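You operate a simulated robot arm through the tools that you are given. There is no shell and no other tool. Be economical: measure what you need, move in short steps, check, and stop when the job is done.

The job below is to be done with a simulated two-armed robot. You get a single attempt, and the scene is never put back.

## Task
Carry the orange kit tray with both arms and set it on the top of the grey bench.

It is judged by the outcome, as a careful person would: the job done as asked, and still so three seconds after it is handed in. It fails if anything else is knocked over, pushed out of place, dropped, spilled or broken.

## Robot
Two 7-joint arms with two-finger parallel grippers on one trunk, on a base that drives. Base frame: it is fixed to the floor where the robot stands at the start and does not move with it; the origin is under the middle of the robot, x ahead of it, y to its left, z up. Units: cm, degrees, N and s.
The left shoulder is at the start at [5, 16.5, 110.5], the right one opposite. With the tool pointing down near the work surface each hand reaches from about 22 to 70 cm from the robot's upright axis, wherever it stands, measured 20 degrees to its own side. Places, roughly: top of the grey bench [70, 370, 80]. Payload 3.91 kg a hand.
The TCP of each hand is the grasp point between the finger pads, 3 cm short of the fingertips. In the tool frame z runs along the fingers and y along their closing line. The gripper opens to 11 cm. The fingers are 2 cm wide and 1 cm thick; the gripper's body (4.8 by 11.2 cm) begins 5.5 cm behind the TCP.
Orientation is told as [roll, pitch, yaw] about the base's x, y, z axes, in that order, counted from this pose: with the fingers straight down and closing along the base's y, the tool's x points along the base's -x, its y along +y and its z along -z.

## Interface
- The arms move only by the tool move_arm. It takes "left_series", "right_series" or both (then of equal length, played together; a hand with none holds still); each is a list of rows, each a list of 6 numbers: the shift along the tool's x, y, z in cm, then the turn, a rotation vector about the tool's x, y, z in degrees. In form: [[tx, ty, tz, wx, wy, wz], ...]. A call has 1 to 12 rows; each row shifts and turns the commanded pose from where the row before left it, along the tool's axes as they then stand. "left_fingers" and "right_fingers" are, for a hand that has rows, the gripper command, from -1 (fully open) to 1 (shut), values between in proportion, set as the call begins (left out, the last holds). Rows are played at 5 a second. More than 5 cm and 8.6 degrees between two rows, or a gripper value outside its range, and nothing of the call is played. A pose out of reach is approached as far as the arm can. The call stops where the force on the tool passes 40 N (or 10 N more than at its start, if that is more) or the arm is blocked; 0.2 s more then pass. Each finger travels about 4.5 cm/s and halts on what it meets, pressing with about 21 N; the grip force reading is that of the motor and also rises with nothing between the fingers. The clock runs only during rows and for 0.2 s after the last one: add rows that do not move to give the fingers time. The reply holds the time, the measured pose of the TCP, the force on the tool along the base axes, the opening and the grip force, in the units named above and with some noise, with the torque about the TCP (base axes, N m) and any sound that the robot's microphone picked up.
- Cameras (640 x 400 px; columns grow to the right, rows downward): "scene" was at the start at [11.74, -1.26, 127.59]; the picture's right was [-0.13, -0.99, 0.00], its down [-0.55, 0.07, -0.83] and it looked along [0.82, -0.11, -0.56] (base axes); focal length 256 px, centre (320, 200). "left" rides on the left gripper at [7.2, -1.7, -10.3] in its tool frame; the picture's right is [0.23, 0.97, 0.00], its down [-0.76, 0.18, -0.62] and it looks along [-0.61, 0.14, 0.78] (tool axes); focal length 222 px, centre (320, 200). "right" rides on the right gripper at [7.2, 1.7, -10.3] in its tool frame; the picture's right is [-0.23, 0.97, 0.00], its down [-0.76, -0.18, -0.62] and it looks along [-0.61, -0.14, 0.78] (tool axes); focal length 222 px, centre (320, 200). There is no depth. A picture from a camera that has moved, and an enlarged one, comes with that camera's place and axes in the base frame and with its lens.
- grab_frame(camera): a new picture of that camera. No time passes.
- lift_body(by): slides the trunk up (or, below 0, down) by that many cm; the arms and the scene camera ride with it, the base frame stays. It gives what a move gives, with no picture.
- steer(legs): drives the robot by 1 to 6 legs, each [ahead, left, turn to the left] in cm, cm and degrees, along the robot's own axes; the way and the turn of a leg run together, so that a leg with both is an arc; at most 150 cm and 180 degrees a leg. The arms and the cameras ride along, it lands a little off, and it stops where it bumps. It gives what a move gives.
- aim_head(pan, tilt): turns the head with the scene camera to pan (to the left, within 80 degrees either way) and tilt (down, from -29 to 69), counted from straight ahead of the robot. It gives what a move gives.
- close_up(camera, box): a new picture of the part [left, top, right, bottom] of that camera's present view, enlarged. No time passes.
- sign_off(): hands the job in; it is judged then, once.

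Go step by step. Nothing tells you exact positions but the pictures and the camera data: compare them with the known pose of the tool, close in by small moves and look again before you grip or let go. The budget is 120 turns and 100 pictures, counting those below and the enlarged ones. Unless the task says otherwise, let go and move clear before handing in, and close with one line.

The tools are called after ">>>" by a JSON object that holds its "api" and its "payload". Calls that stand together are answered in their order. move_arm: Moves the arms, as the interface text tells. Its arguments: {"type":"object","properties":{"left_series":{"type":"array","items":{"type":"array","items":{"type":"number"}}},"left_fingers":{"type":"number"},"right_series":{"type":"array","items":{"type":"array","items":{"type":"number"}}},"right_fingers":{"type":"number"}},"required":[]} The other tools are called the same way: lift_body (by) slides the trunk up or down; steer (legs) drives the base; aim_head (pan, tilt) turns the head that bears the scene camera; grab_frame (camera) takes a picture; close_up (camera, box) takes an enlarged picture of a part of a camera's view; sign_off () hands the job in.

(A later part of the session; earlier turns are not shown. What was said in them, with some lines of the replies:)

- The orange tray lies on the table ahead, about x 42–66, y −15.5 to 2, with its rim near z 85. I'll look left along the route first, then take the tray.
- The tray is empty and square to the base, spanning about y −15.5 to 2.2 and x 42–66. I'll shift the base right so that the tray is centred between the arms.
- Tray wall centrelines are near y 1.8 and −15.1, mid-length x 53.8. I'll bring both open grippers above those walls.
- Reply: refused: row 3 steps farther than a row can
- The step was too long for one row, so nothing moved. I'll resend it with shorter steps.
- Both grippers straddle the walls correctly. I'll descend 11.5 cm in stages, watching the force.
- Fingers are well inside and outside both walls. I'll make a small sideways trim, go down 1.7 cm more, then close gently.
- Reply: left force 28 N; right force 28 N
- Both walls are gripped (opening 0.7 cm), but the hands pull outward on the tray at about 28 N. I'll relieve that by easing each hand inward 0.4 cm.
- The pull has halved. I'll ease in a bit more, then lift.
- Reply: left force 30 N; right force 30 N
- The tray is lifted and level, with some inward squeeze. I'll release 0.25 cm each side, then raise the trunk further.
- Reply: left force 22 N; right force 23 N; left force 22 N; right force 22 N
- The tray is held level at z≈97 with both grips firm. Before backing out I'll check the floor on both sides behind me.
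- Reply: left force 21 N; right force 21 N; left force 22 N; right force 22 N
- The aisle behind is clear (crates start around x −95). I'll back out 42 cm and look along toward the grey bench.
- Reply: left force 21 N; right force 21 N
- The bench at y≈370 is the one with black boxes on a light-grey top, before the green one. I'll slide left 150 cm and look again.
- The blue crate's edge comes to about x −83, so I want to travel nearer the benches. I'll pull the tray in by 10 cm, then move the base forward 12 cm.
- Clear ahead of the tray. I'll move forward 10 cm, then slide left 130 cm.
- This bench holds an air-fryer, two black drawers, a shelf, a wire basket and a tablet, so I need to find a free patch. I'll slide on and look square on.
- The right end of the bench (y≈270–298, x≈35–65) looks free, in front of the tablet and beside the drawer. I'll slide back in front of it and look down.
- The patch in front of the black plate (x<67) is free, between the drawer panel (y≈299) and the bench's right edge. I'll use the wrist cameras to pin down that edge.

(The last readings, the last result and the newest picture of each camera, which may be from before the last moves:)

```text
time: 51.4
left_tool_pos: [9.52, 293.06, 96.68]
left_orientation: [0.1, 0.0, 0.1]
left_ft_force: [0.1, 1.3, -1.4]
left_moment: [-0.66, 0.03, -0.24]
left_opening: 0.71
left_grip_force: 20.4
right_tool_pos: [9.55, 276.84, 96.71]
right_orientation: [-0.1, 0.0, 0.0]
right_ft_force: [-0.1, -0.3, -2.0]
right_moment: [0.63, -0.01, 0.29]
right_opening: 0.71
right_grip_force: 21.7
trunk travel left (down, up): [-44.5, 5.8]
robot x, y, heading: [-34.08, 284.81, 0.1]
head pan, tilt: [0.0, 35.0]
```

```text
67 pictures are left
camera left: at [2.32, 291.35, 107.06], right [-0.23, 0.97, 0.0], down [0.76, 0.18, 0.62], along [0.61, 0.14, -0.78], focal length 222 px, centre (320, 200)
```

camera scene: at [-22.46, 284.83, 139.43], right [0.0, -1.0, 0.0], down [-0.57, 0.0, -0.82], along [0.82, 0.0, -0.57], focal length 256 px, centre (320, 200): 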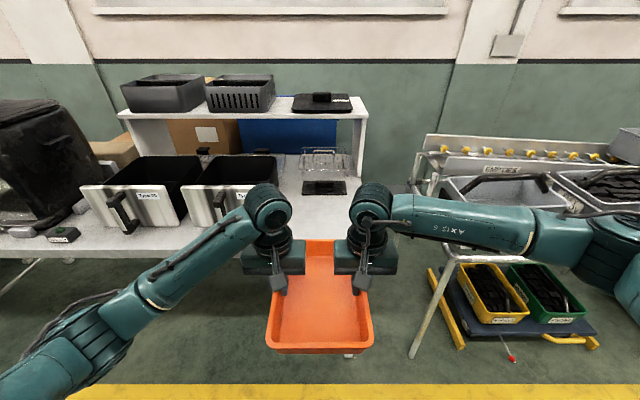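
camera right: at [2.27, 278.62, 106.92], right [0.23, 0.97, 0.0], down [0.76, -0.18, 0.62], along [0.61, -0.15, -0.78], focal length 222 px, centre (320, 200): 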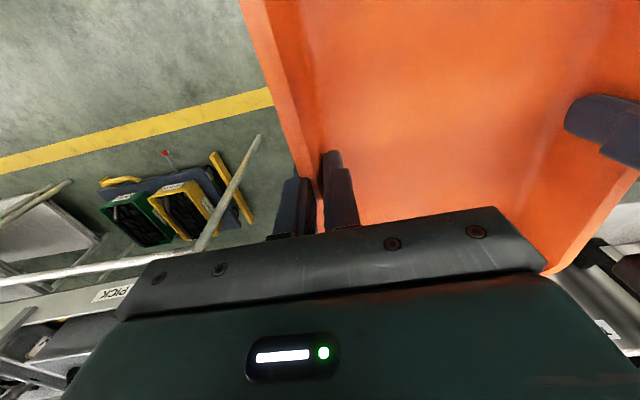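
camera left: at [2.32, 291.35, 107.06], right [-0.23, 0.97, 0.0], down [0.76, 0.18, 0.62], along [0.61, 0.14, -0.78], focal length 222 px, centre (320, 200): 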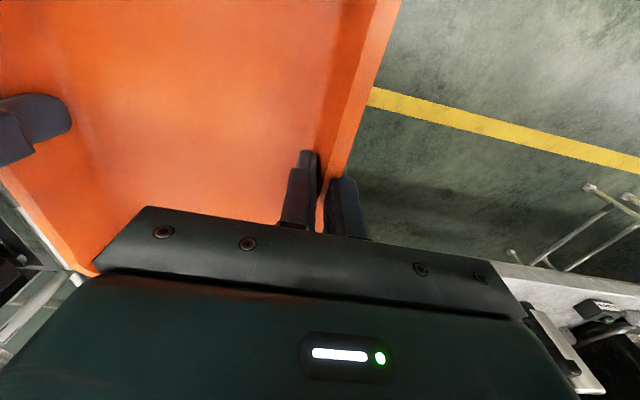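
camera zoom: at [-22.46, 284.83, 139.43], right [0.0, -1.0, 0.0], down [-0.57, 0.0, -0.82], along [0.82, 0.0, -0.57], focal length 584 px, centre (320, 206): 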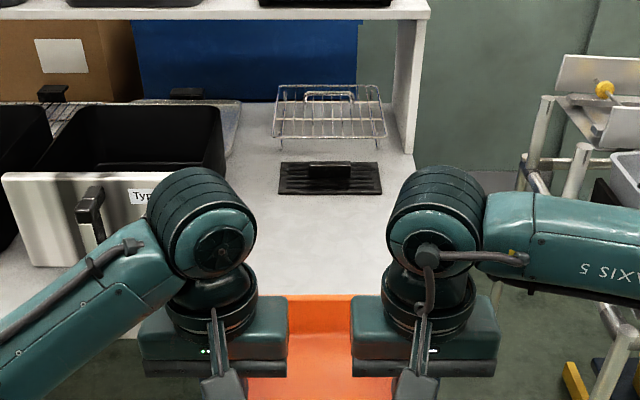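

The wrist views don't show the bench corner. I'll lower the hands 10 cm here (still clear of the bench front) so the scene camera can see it over them.

>>> {"api": "move_arm", "payload": {"left_series": [[0, 0, 2, 0, 0, 0], [0, 0, 2, 0, 0, 0], [0, 0, 2, 0, 0, 0], [0, 0, 2, 0, 0, 0], [0, 0, 2, 0, 0, 0], [0, 0, 0, 0, 0, 0]], "right_series": [[0, 0, 2, 0, 0, 0], [0, 0, 2, 0, 0, 0], [0, 0, 2, 0, 0, 0], [0, 0, 2, 0, 0, 0], [0, 0, 2, 0, 0, 0], [0, 0, 0, 0, 0, 0]]}}

>>> {"api": "lift_body", "payload": {"by": 5.5}}

>>> {"api": "grab_frame", "payload": {"camera": "scene"}}

>>> {"api": "close_up", "payload": {"camera": "scene", "box": [180, 130, 460, 305]}}

```text
time: 52.8
left_tool_pos: [9.51, 293.14, 86.51]
left_orientation: [0.2, 0.0, 0.2]
left_ft_force: [3.8, 8.7, -1.3]
left_moment: [-0.53, 0.0, 0.26]
left_opening: 0.71
left_grip_force: 21.0
right_tool_pos: [9.52, 276.92, 86.61]
right_orientation: [-0.4, 0.1, -0.1]
right_ft_force: [-2.9, -7.7, -0.9]
right_moment: [0.56, -0.05, 0.29]
right_opening: 0.7
right_grip_force: 20.9
trunk travel left (down, up): [-44.5, 5.8]
robot x, y, heading: [-34.38, 284.97, -0.1]
head pan, tilt: [0.0, 35.0]
```

```text
time: 53.8
left_tool_pos: [9.51, 293.17, 92.08]
left_orientation: [0.2, 0.0, 0.2]
left_ft_force: [4.0, 11.3, -1.0]
left_moment: [-0.51, -0.19, 0.32]
left_opening: 0.73
left_grip_force: 20.7
right_tool_pos: [9.65, 276.91, 92.12]
right_orientation: [-0.4, 0.1, -0.1]
right_ft_force: [-4.1, -10.0, -1.1]
right_moment: [0.47, 0.3, 0.33]
right_opening: 0.68
right_grip_force: 21.2
trunk travel left (down, up): [-50.0, 0.3]
robot x, y, heading: [-34.44, 284.77, 0.2]
head pan, tilt: [0.0, 35.0]
```

```text
66 pictures are left
camera scene: at [-22.44, 284.82, 144.93], right [0.0, -1.0, 0.0], down [-0.57, 0.0, -0.82], along [0.82, 0.0, -0.57], focal length 256 px, centre (320, 200)
```

scene: 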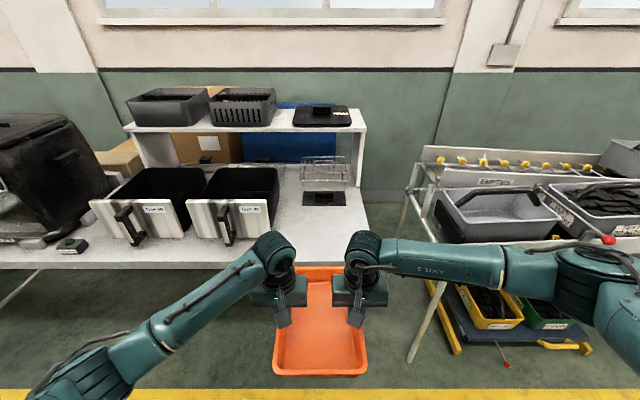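

```text
2.29 times, centred on (320, 218) of scene
camera zoom: at [-22.44, 284.82, 144.93], right [0.0, -1.0, 0.0], down [-0.57, 0.0, -0.82], along [0.82, 0.0, -0.57], focal length 584 px, centre (320, 160)
```

zoom: 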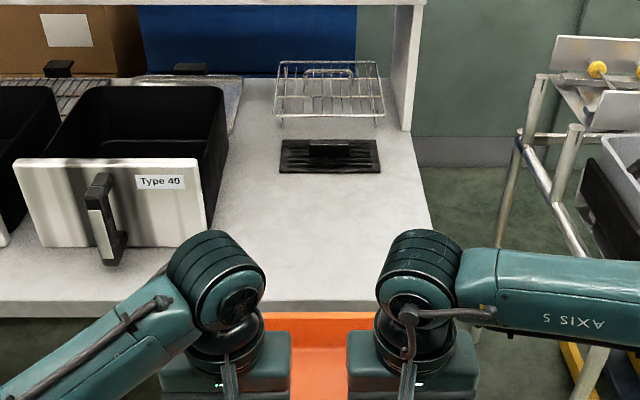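

Now it's clear: the bench's right edge is y≈266, its front x≈35, the drawer panel starts at y≈302, and the plate at x≈67. The target tray centre is (51, 283); I'll raise and extend the arms, then shift and drive forward partway.

>>> {"api": "move_arm", "payload": {"left_series": [[0, 0, -2, 0, 0, 0], [0, 0, -2, 0, 0, 0], [-2, 0, 0, 0, 0, 0], [-2, 0, 0, 0, 0, 0], [-2, 0, 0, 0, 0, 0], [-2, 0, 0, 0, 0, 0], [-2, 0, 0, 0, 0, 0], [0, 0, 0, 0, 0, 0]], "right_series": [[0, 0, -2, 0, 0, 0], [0, 0, -2, 0, 0, 0], [-2, 0, 0, 0, 0, 0], [-2, 0, 0, 0, 0, 0], [-2, 0, 0, 0, 0, 0], [-2, 0, 0, 0, 0, 0], [-2, 0, 0, 0, 0, 0], [0, 0, 0, 0, 0, 0]]}}

>>> {"api": "steer", "payload": {"legs": [[0, -2.2, 0], [18, 0, 0]]}}

>>> {"api": "grab_frame", "payload": {"camera": "scene"}}

>>> {"api": "grab_frame", "payload": {"camera": "left"}}

```text
time: 55.6
left_tool_pos: [19.63, 293.05, 96.09]
left_orientation: [0.3, 0.1, 0.1]
left_ft_force: [1.5, 15.2, -0.7]
left_moment: [-0.48, -0.2, -0.25]
left_opening: 0.73
left_grip_force: 21.0
right_tool_pos: [19.62, 276.94, 96.33]
right_orientation: [-0.2, 0.0, -0.1]
right_ft_force: [-1.2, -14.2, -0.7]
right_moment: [0.44, 0.2, 0.35]
right_opening: 0.68
right_grip_force: 21.0
trunk travel left (down, up): [-50.0, 0.3]
robot x, y, heading: [-34.31, 285.03, 0.1]
head pan, tilt: [0.0, 35.0]
```

```text
time: 57.5
left_tool_pos: [37.52, 290.99, 96.03]
left_orientation: [0.2, 0.1, 0.3]
left_ft_force: [0.6, 11.3, 0.0]
left_moment: [-0.47, 0.15, -0.29]
left_opening: 0.71
left_grip_force: 21.0
right_tool_pos: [37.57, 274.74, 96.32]
right_orientation: [-0.2, 0.1, 0.1]
right_ft_force: [0.7, -13.2, -1.8]
right_moment: [0.47, -0.05, 0.27]
right_opening: 0.66
right_grip_force: 21.0
trunk travel left (down, up): [-50.0, 0.3]
robot x, y, heading: [-16.33, 282.83, 0.2]
head pan, tilt: [0.0, 35.0]
```

```text
64 pictures are left
camera scene: at [-4.51, 282.62, 144.92], right [0.0, -1.0, 0.0], down [-0.57, 0.0, -0.82], along [0.82, 0.0, -0.57], focal length 256 px, centre (320, 200)
```

scene: 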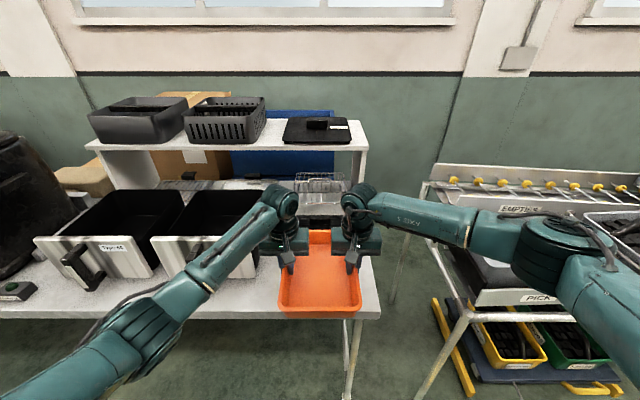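

```text
63 pictures are left
camera left: at [30.33, 289.21, 106.49], right [-0.23, 0.97, 0.0], down [0.76, 0.18, 0.62], along [0.6, 0.15, -0.78], focal length 222 px, centre (320, 200)
```

left: 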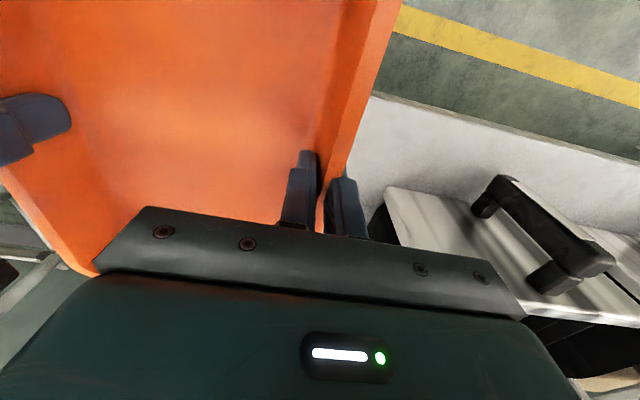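

Everything is clear so far: the drawer panel's near edge is at y≈303 and the flow rack is right of y≈237. I'll drive the last 13.5 cm forward.

>>> {"api": "steer", "payload": {"legs": [[7, 0, 0], [6.5, 0, 0]]}}

>>> {"api": "grab_frame", "payload": {"camera": "scene"}}

>>> {"api": "grab_frame", "payload": {"camera": "left"}}

>>> {"api": "grab_frame", "payload": {"camera": "right"}}

```text
time: 59.1
left_tool_pos: [51.19, 291.05, 95.98]
left_orientation: [0.1, 0.0, 0.3]
left_ft_force: [-0.4, 2.3, -1.7]
left_moment: [-0.62, 0.04, -0.25]
left_opening: 0.73
left_grip_force: 20.4
right_tool_pos: [51.15, 274.76, 96.1]
right_orientation: [-0.2, 0.1, 0.1]
right_ft_force: [0.3, -2.2, -0.9]
right_moment: [0.63, -0.05, 0.24]
right_opening: 0.66
right_grip_force: 20.2
trunk travel left (down, up): [-50.0, 0.3]
robot x, y, heading: [-3.01, 282.86, 0.2]
head pan, tilt: [0.0, 35.0]
```

```text
62 pictures are left
camera scene: at [9.09, 282.65, 144.92], right [0.0, -1.0, 0.0], down [-0.57, 0.0, -0.82], along [0.82, 0.0, -0.57], focal length 256 px, centre (320, 200)
```

scene: 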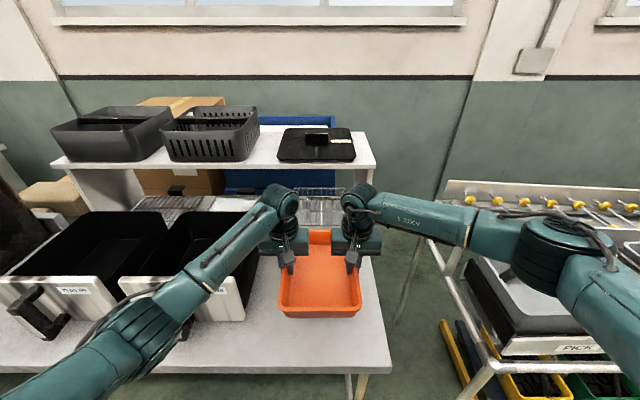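

```text
61 pictures are left
camera left: at [43.92, 289.25, 106.48], right [-0.23, 0.97, 0.0], down [0.76, 0.18, 0.62], along [0.6, 0.15, -0.78], focal length 222 px, centre (320, 200)
```

left: 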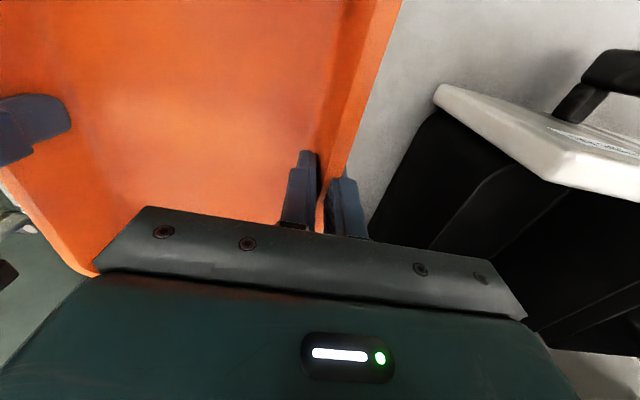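

```text
60 pictures are left
camera right: at [43.89, 276.54, 106.37], right [0.23, 0.97, 0.0], down [0.76, -0.17, 0.62], along [0.61, -0.14, -0.78], focal length 222 px, centre (320, 200)
```

right: 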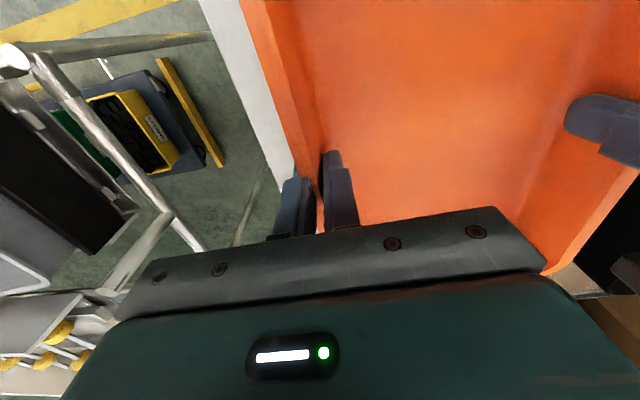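

The tray is over the free patch with drawer and bench-edge clearances as planned. I'll lower 8.5 cm with the arms, and look again.

>>> {"api": "move_arm", "payload": {"left_series": [[0, 0, 1.5, 0, 0, 0], [0, 0, 2, 0, 0, 0], [0, 0, 2, 0, 0, 0], [0, 0, 2, 0, 0, 0], [0, 0, 1, 0, 0, 0], [0, 0, 0, 0, 0, 0]], "right_series": [[0, 0, 1.5, 0, 0, 0], [0, 0, 2, 0, 0, 0], [0, 0, 2, 0, 0, 0], [0, 0, 2, 0, 0, 0], [0, 0, 1, 0, 0, 0], [0, 0, 0, 0, 0, 0]]}}

>>> {"api": "grab_frame", "payload": {"camera": "scene"}}

>>> {"api": "close_up", "payload": {"camera": "scene", "box": [180, 180, 440, 380]}}

```text
time: 60.5
left_tool_pos: [51.03, 290.95, 87.65]
left_orientation: [0.0, -0.1, 0.2]
left_ft_force: [-1.0, -3.1, -1.4]
left_moment: [-0.69, 0.27, -0.28]
left_opening: 0.71
left_grip_force: 20.7
right_tool_pos: [51.06, 274.75, 87.59]
right_orientation: [-0.2, 0.1, 0.1]
right_ft_force: [1.0, 3.8, -0.5]
right_moment: [0.68, -0.28, 0.15]
right_opening: 0.66
right_grip_force: 20.5
trunk travel left (down, up): [-50.0, 0.3]
robot x, y, heading: [-2.62, 282.59, 0.2]
head pan, tilt: [0.0, 35.0]
```

```text
59 pictures are left
camera scene: at [8.99, 282.65, 144.93], right [0.0, -1.0, 0.0], down [-0.57, 0.0, -0.82], along [0.82, 0.0, -0.57], focal length 256 px, centre (320, 200)
```

scene: 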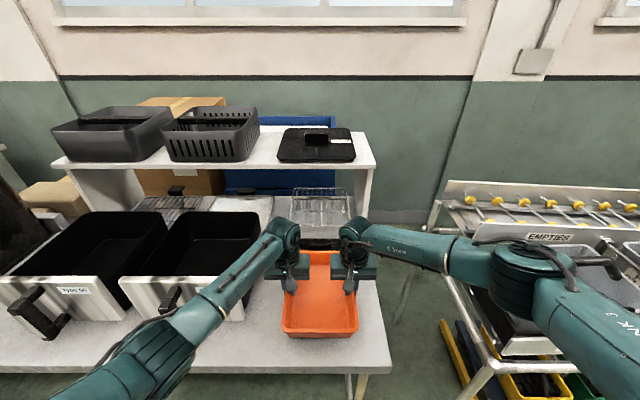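

```text
2.00 times, centred on (310, 280) of scene
camera zoom: at [8.99, 282.65, 144.93], right [0.0, -1.0, 0.0], down [-0.57, 0.0, -0.82], along [0.82, 0.0, -0.57], focal length 511 px, centre (340, 40)
```

zoom: 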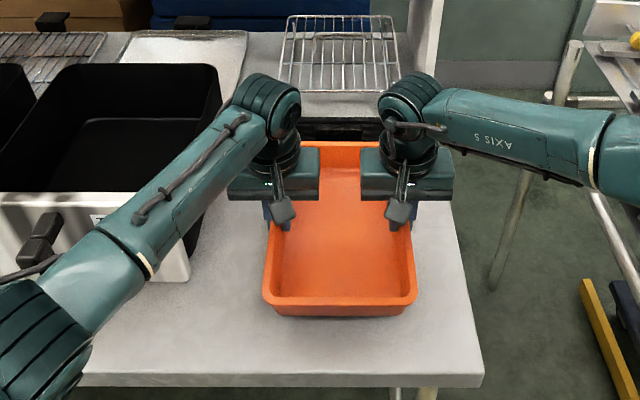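

The tray is about 2–3 cm above the bench, well in from its edges. I'll lower in small steps until the force shows contact.

>>> {"api": "move_arm", "payload": {"left_series": [[0, 0, 0.7, 0, 0, 0], [0, 0, 0.7, 0, 0, 0], [0, 0, 0.4, 0, 0, 0], [0, 0, 0, 0, 0, 0]], "right_series": [[0, 0, 0.7, 0, 0, 0], [0, 0, 0.7, 0, 0, 0], [0, 0, 0.4, 0, 0, 0], [0, 0, 0, 0, 0, 0]]}}

>>> {"api": "move_arm", "payload": {"left_series": [[0, 0, 0.3, 0, 0, 0], [0, 0, 0, 0, 0, 0]], "right_series": [[0, 0, 0.3, 0, 0, 0], [0, 0, 0, 0, 0, 0]]}}

>>> {"api": "close_up", "payload": {"camera": "scene", "box": [180, 180, 440, 380]}}

```text
time: 61.5
left_tool_pos: [51.05, 291.0, 85.62]
left_orientation: [0.0, 0.1, 0.4]
left_ft_force: [-2.5, -4.0, -1.0]
left_moment: [-0.75, -0.19, -0.19]
left_opening: 0.72
left_grip_force: 20.9
right_tool_pos: [50.98, 274.74, 85.96]
right_orientation: [-0.2, 0.1, 0.0]
right_ft_force: [1.8, 4.3, -1.5]
right_moment: [0.71, 0.17, -0.19]
right_opening: 0.68
right_grip_force: 21.2
trunk travel left (down, up): [-50.0, 0.3]
robot x, y, heading: [-2.83, 282.5, 0.5]
head pan, tilt: [0.0, 35.0]
```

```text
time: 62.1
left_tool_pos: [51.05, 290.99, 85.4]
left_orientation: [0.1, 0.1, 0.2]
left_ft_force: [-1.8, -5.9, -1.0]
left_moment: [-0.77, 0.01, -0.25]
left_opening: 0.69
left_grip_force: 21.1
right_tool_pos: [50.96, 274.75, 85.64]
right_orientation: [-0.2, 0.0, 0.0]
right_ft_force: [2.7, 5.6, -1.2]
right_moment: [0.75, -0.03, -0.2]
right_opening: 0.68
right_grip_force: 21.0
trunk travel left (down, up): [-50.0, 0.3]
robot x, y, heading: [-2.87, 282.48, 0.2]
head pan, tilt: [0.0, 35.0]
```

```text
2.00 times, centred on (310, 280) of scene
camera zoom: at [8.99, 282.66, 144.93], right [0.0, -1.0, 0.0], down [-0.57, 0.0, -0.82], along [0.82, 0.0, -0.57], focal length 511 px, centre (340, 40)
```

zoom: 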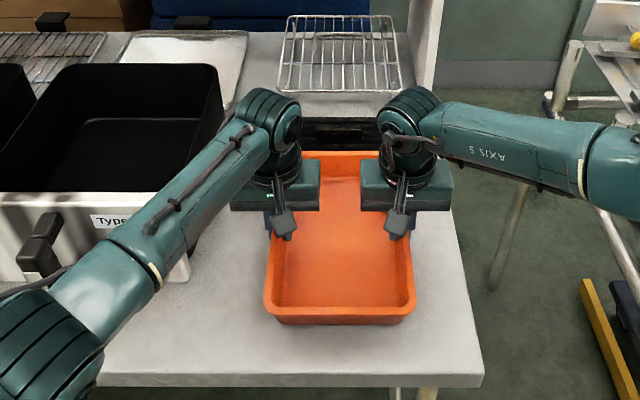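

No contact yet; I'll continue down in fine steps.

>>> {"api": "move_arm", "payload": {"left_series": [[0, 0, 0.3, 0, 0, 0], [0, 0, 0, 0, 0, 0]], "right_series": [[0, 0, 0.4, 0, 0, 0], [0, 0, 0, 0, 0, 0]]}}

>>> {"api": "move_arm", "payload": {"left_series": [[0, 0, 0.25, 0, 0, 0], [0, 0, 0, 0, 0, 0]], "right_series": [[0, 0, 0.3, 0, 0, 0], [0, 0, 0, 0, 0, 0]]}}

```text
time: 62.7
left_tool_pos: [51.04, 291.08, 85.37]
left_orientation: [0.1, 0.0, 0.3]
left_ft_force: [-0.8, -5.0, -0.7]
left_moment: [-0.69, 0.2, -0.25]
left_opening: 0.68
left_grip_force: 20.9
right_tool_pos: [51.1, 274.81, 85.28]
right_orientation: [-0.1, 0.0, 0.1]
right_ft_force: [0.7, 5.1, -1.0]
right_moment: [0.72, -0.22, 0.15]
right_opening: 0.69
right_grip_force: 21.2
trunk travel left (down, up): [-50.0, 0.3]
robot x, y, heading: [-2.94, 282.68, 0.0]
head pan, tilt: [0.0, 35.0]
```

```text
time: 63.3
left_tool_pos: [51.13, 291.01, 85.06]
left_orientation: [0.1, -0.1, 0.2]
left_ft_force: [1.3, -5.6, -0.3]
left_moment: [-0.74, -0.22, -0.17]
left_opening: 0.67
left_grip_force: 21.4
right_tool_pos: [50.81, 274.94, 84.96]
right_orientation: [-0.2, 0.0, 0.0]
right_ft_force: [0.7, 3.7, 3.3]
right_moment: [0.71, -0.18, 0.19]
right_opening: 0.7
right_grip_force: 21.3
trunk travel left (down, up): [-50.0, 0.3]
robot x, y, heading: [-2.66, 282.56, 0.1]
head pan, tilt: [0.0, 35.0]
```

Contact may be starting on the right side (+3.3 N). Another small step down should confirm it.

>>> {"api": "move_arm", "payload": {"left_series": [[0, 0, 0.25, 0, 0, 0], [0, 0, 0, 0, 0, 0]], "right_series": [[0, 0, 0.15, 0, 0, 0], [0, 0, 0, 0, 0, 0]]}}

```text
time: 63.9
left_tool_pos: [51.03, 291.05, 84.9]
left_orientation: [0.1, -0.2, 0.2]
left_ft_force: [2.4, -4.0, 0.4]
left_moment: [-0.7, -0.45, -0.17]
left_opening: 0.72
left_grip_force: 21.2
right_tool_pos: [50.9, 274.7, 84.96]
right_orientation: [-0.1, -0.2, 0.1]
right_ft_force: [-1.0, 4.3, 12.0]
right_moment: [0.71, -0.12, 0.2]
right_opening: 0.67
right_grip_force: 20.6
trunk travel left (down, up): [-50.0, 0.3]
robot x, y, heading: [-2.84, 282.42, 0.2]
head pan, tilt: [0.0, 35.0]
```

The right side rests on the bench; the left needs a little more.

>>> {"api": "move_arm", "payload": {"left_series": [[0, 0, 0.25, 0, 0, 0], [0, 0, 0, 0, 0, 0]], "right_series": [[0, 0, 0, 0, 0, 0], [0, 0, 0, 0, 0, 0]]}}

>>> {"api": "close_up", "payload": {"camera": "scene", "box": [220, 240, 400, 380]}}

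```text
time: 64.5
left_tool_pos: [51.03, 290.91, 84.85]
left_orientation: [0.0, -0.3, 0.4]
left_ft_force: [-5.9, 0.8, 22.9]
left_moment: [-0.65, 0.21, -0.26]
left_opening: 0.71
left_grip_force: 21.1
right_tool_pos: [50.96, 274.73, 84.94]
right_orientation: [-0.2, -0.2, -0.1]
right_ft_force: [6.7, 4.8, 6.4]
right_moment: [0.7, -0.06, -0.18]
right_opening: 0.68
right_grip_force: 21.0
trunk travel left (down, up): [-50.0, 0.3]
robot x, y, heading: [-2.58, 282.47, 0.3]
head pan, tilt: [0.0, 35.0]
```

```text
2.86 times, centred on (310, 310) of scene
camera zoom: at [8.7, 282.69, 144.99], right [0.0, -1.0, 0.0], down [-0.57, 0.0, -0.82], along [0.82, 0.0, -0.57], focal length 730 px, centre (349, -114)
```

zoom: 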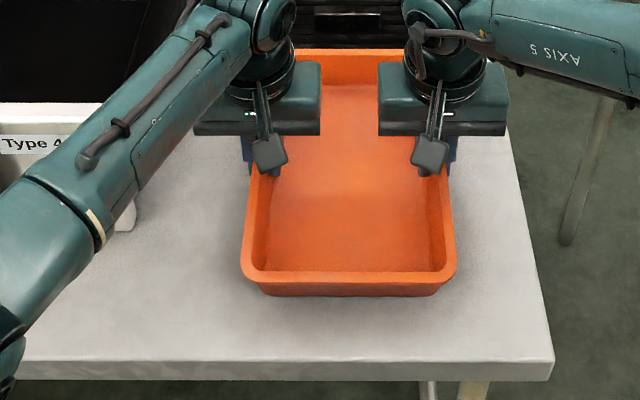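

The tray is seated on both sides. I'll ease the load and open the grippers part-way (about 4.5 cm).

>>> {"api": "move_arm", "payload": {"left_series": [[0, 0, -0.15, 0, 0, 0], [0, 0, 0, 0, 0, 0]], "right_series": [[0, 0, 0, 0, 0, 0], [0, 0, 0, 0, 0, 0]]}}

>>> {"api": "move_arm", "payload": {"left_series": [[0, 0, 0, 0, 0, 0], [0, 0, 0, 0, 0, 0], [0, 0, 0, 0, 0, 0], [0, 0, 0, 0, 0, 0], [0, 0, 0, 0, 0, 0]], "right_series": [[0, 0, 0, 0, 0, 0], [0, 0, 0, 0, 0, 0], [0, 0, 0, 0, 0, 0], [0, 0, 0, 0, 0, 0], [0, 0, 0, 0, 0, 0]], "left_fingers": 0.2, "right_fingers": 0.2}}

>>> {"api": "grab_frame", "payload": {"camera": "left"}}

>>> {"api": "grab_frame", "payload": {"camera": "right"}}

```text
time: 65.1
left_tool_pos: [50.95, 290.96, 84.89]
left_orientation: [0.1, -0.2, 0.2]
left_ft_force: [4.4, -1.5, 12.2]
left_moment: [-0.7, -0.48, -0.18]
left_opening: 0.71
left_grip_force: 20.9
right_tool_pos: [50.91, 274.7, 84.96]
right_orientation: [-0.3, -0.1, 0.0]
right_ft_force: [1.2, 1.8, 13.2]
right_moment: [0.69, -0.47, -0.27]
right_opening: 0.69
right_grip_force: 21.3
trunk travel left (down, up): [-50.0, 0.3]
robot x, y, heading: [-2.98, 282.85, -0.1]
head pan, tilt: [0.0, 35.0]
```

```text
time: 66.3
left_tool_pos: [51.04, 291.0, 84.64]
left_orientation: [0.1, 0.1, 0.3]
left_ft_force: [0.2, 1.0, 0.2]
left_moment: [-0.03, 0.02, 0.03]
left_opening: 4.41
left_grip_force: 0.0
right_tool_pos: [51.09, 274.73, 84.83]
right_orientation: [-0.2, 0.1, 0.0]
right_ft_force: [0.0, -0.5, -0.1]
right_moment: [0.01, 0.05, 0.02]
right_opening: 4.39
right_grip_force: 0.0
trunk travel left (down, up): [-50.0, 0.3]
robot x, y, heading: [-2.78, 282.85, 0.3]
head pan, tilt: [0.0, 35.0]
```

```text
55 pictures are left
camera left: at [43.81, 289.2, 95.12], right [-0.23, 0.97, 0.0], down [0.76, 0.18, 0.62], along [0.61, 0.15, -0.78], focal length 222 px, centre (320, 200)
```

left: 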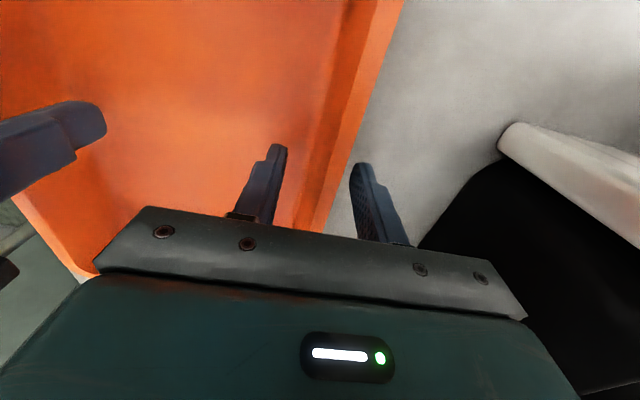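

```text
54 pictures are left
camera right: at [43.75, 276.48, 94.95], right [0.23, 0.97, 0.0], down [0.76, -0.17, 0.62], along [0.61, -0.14, -0.78], focal length 222 px, centre (320, 200)
```

right: 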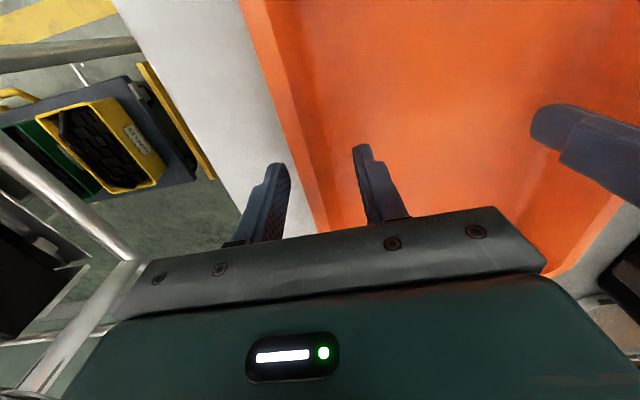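

Both grippers are free of the walls and the tray stands on its own. I'll raise both hands straight up 13 cm, then back the robot away.

>>> {"api": "move_arm", "payload": {"left_series": [[0, 0, -1, 0, 0, 0], [0, 0, -2, 0, 0, 0], [0, 0, -2.5, 0, 0, 0], [0, 0, -2.5, 0, 0, 0], [0, 0, -2.5, 0, 0, 0], [0, 0, -2.5, 0, 0, 0], [0, 0, 0, 0, 0, 0]], "right_series": [[0, 0, -1, 0, 0, 0], [0, 0, -2, 0, 0, 0], [0, 0, -2.5, 0, 0, 0], [0, 0, -2.5, 0, 0, 0], [0, 0, -2.5, 0, 0, 0], [0, 0, -2.5, 0, 0, 0], [0, 0, 0, 0, 0, 0]]}}

>>> {"api": "steer", "payload": {"legs": [[-30, 0, 0]]}}

>>> {"api": "grab_frame", "payload": {"camera": "scene"}}

```text
time: 67.9
left_tool_pos: [50.93, 290.99, 97.71]
left_orientation: [0.0, 0.1, 0.3]
left_ft_force: [0.0, -0.4, 0.3]
left_moment: [-0.01, 0.0, 0.0]
left_opening: 4.41
left_grip_force: 0.0
right_tool_pos: [51.07, 274.86, 97.86]
right_orientation: [-0.2, 0.1, 0.0]
right_ft_force: [0.7, 0.4, 0.0]
right_moment: [-0.03, -0.02, 0.0]
right_opening: 4.41
right_grip_force: 0.0
trunk travel left (down, up): [-50.0, 0.3]
robot x, y, heading: [-2.89, 282.85, 0.2]
head pan, tilt: [0.0, 35.0]
```

```text
time: 69.9
left_tool_pos: [21.03, 291.03, 97.83]
left_orientation: [0.2, 0.0, 0.3]
left_ft_force: [0.9, 0.6, 0.6]
left_moment: [0.01, -0.03, -0.04]
left_opening: 4.38
left_grip_force: 0.1
right_tool_pos: [21.19, 274.74, 97.86]
right_orientation: [-0.1, 0.0, 0.0]
right_ft_force: [0.3, -0.1, 0.2]
right_moment: [0.03, -0.03, 0.03]
right_opening: 4.4
right_grip_force: 0.0
trunk travel left (down, up): [-50.0, 0.3]
robot x, y, heading: [-32.24, 282.9, 0.0]
head pan, tilt: [0.0, 35.0]
```

```text
53 pictures are left
camera scene: at [-20.98, 282.58, 144.94], right [0.0, -1.0, 0.0], down [-0.57, 0.0, -0.82], along [0.82, 0.0, -0.57], focal length 256 px, centre (320, 200)
```

scene: 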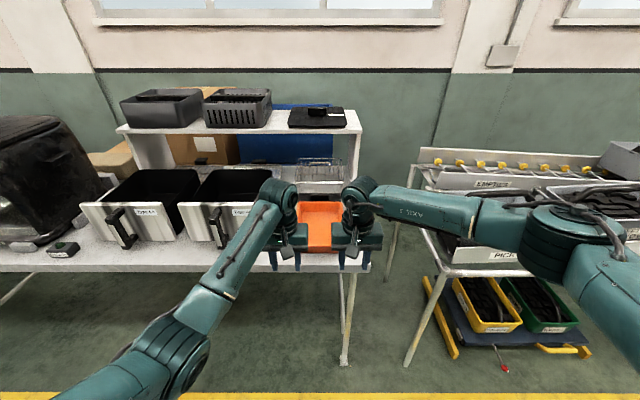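

The tray stands on the bench, well inside its edges. The hands are clear and the neighbouring items are where they were, so I'm handing in.

>>> {"api": "sign_off", "payload": {}}

```text
The job is handed in.
```

The orange kit tray, carried with both arms, now rests on the right end of the grey bench top; I released it, backed the robot away and saw nothing else disturbed.
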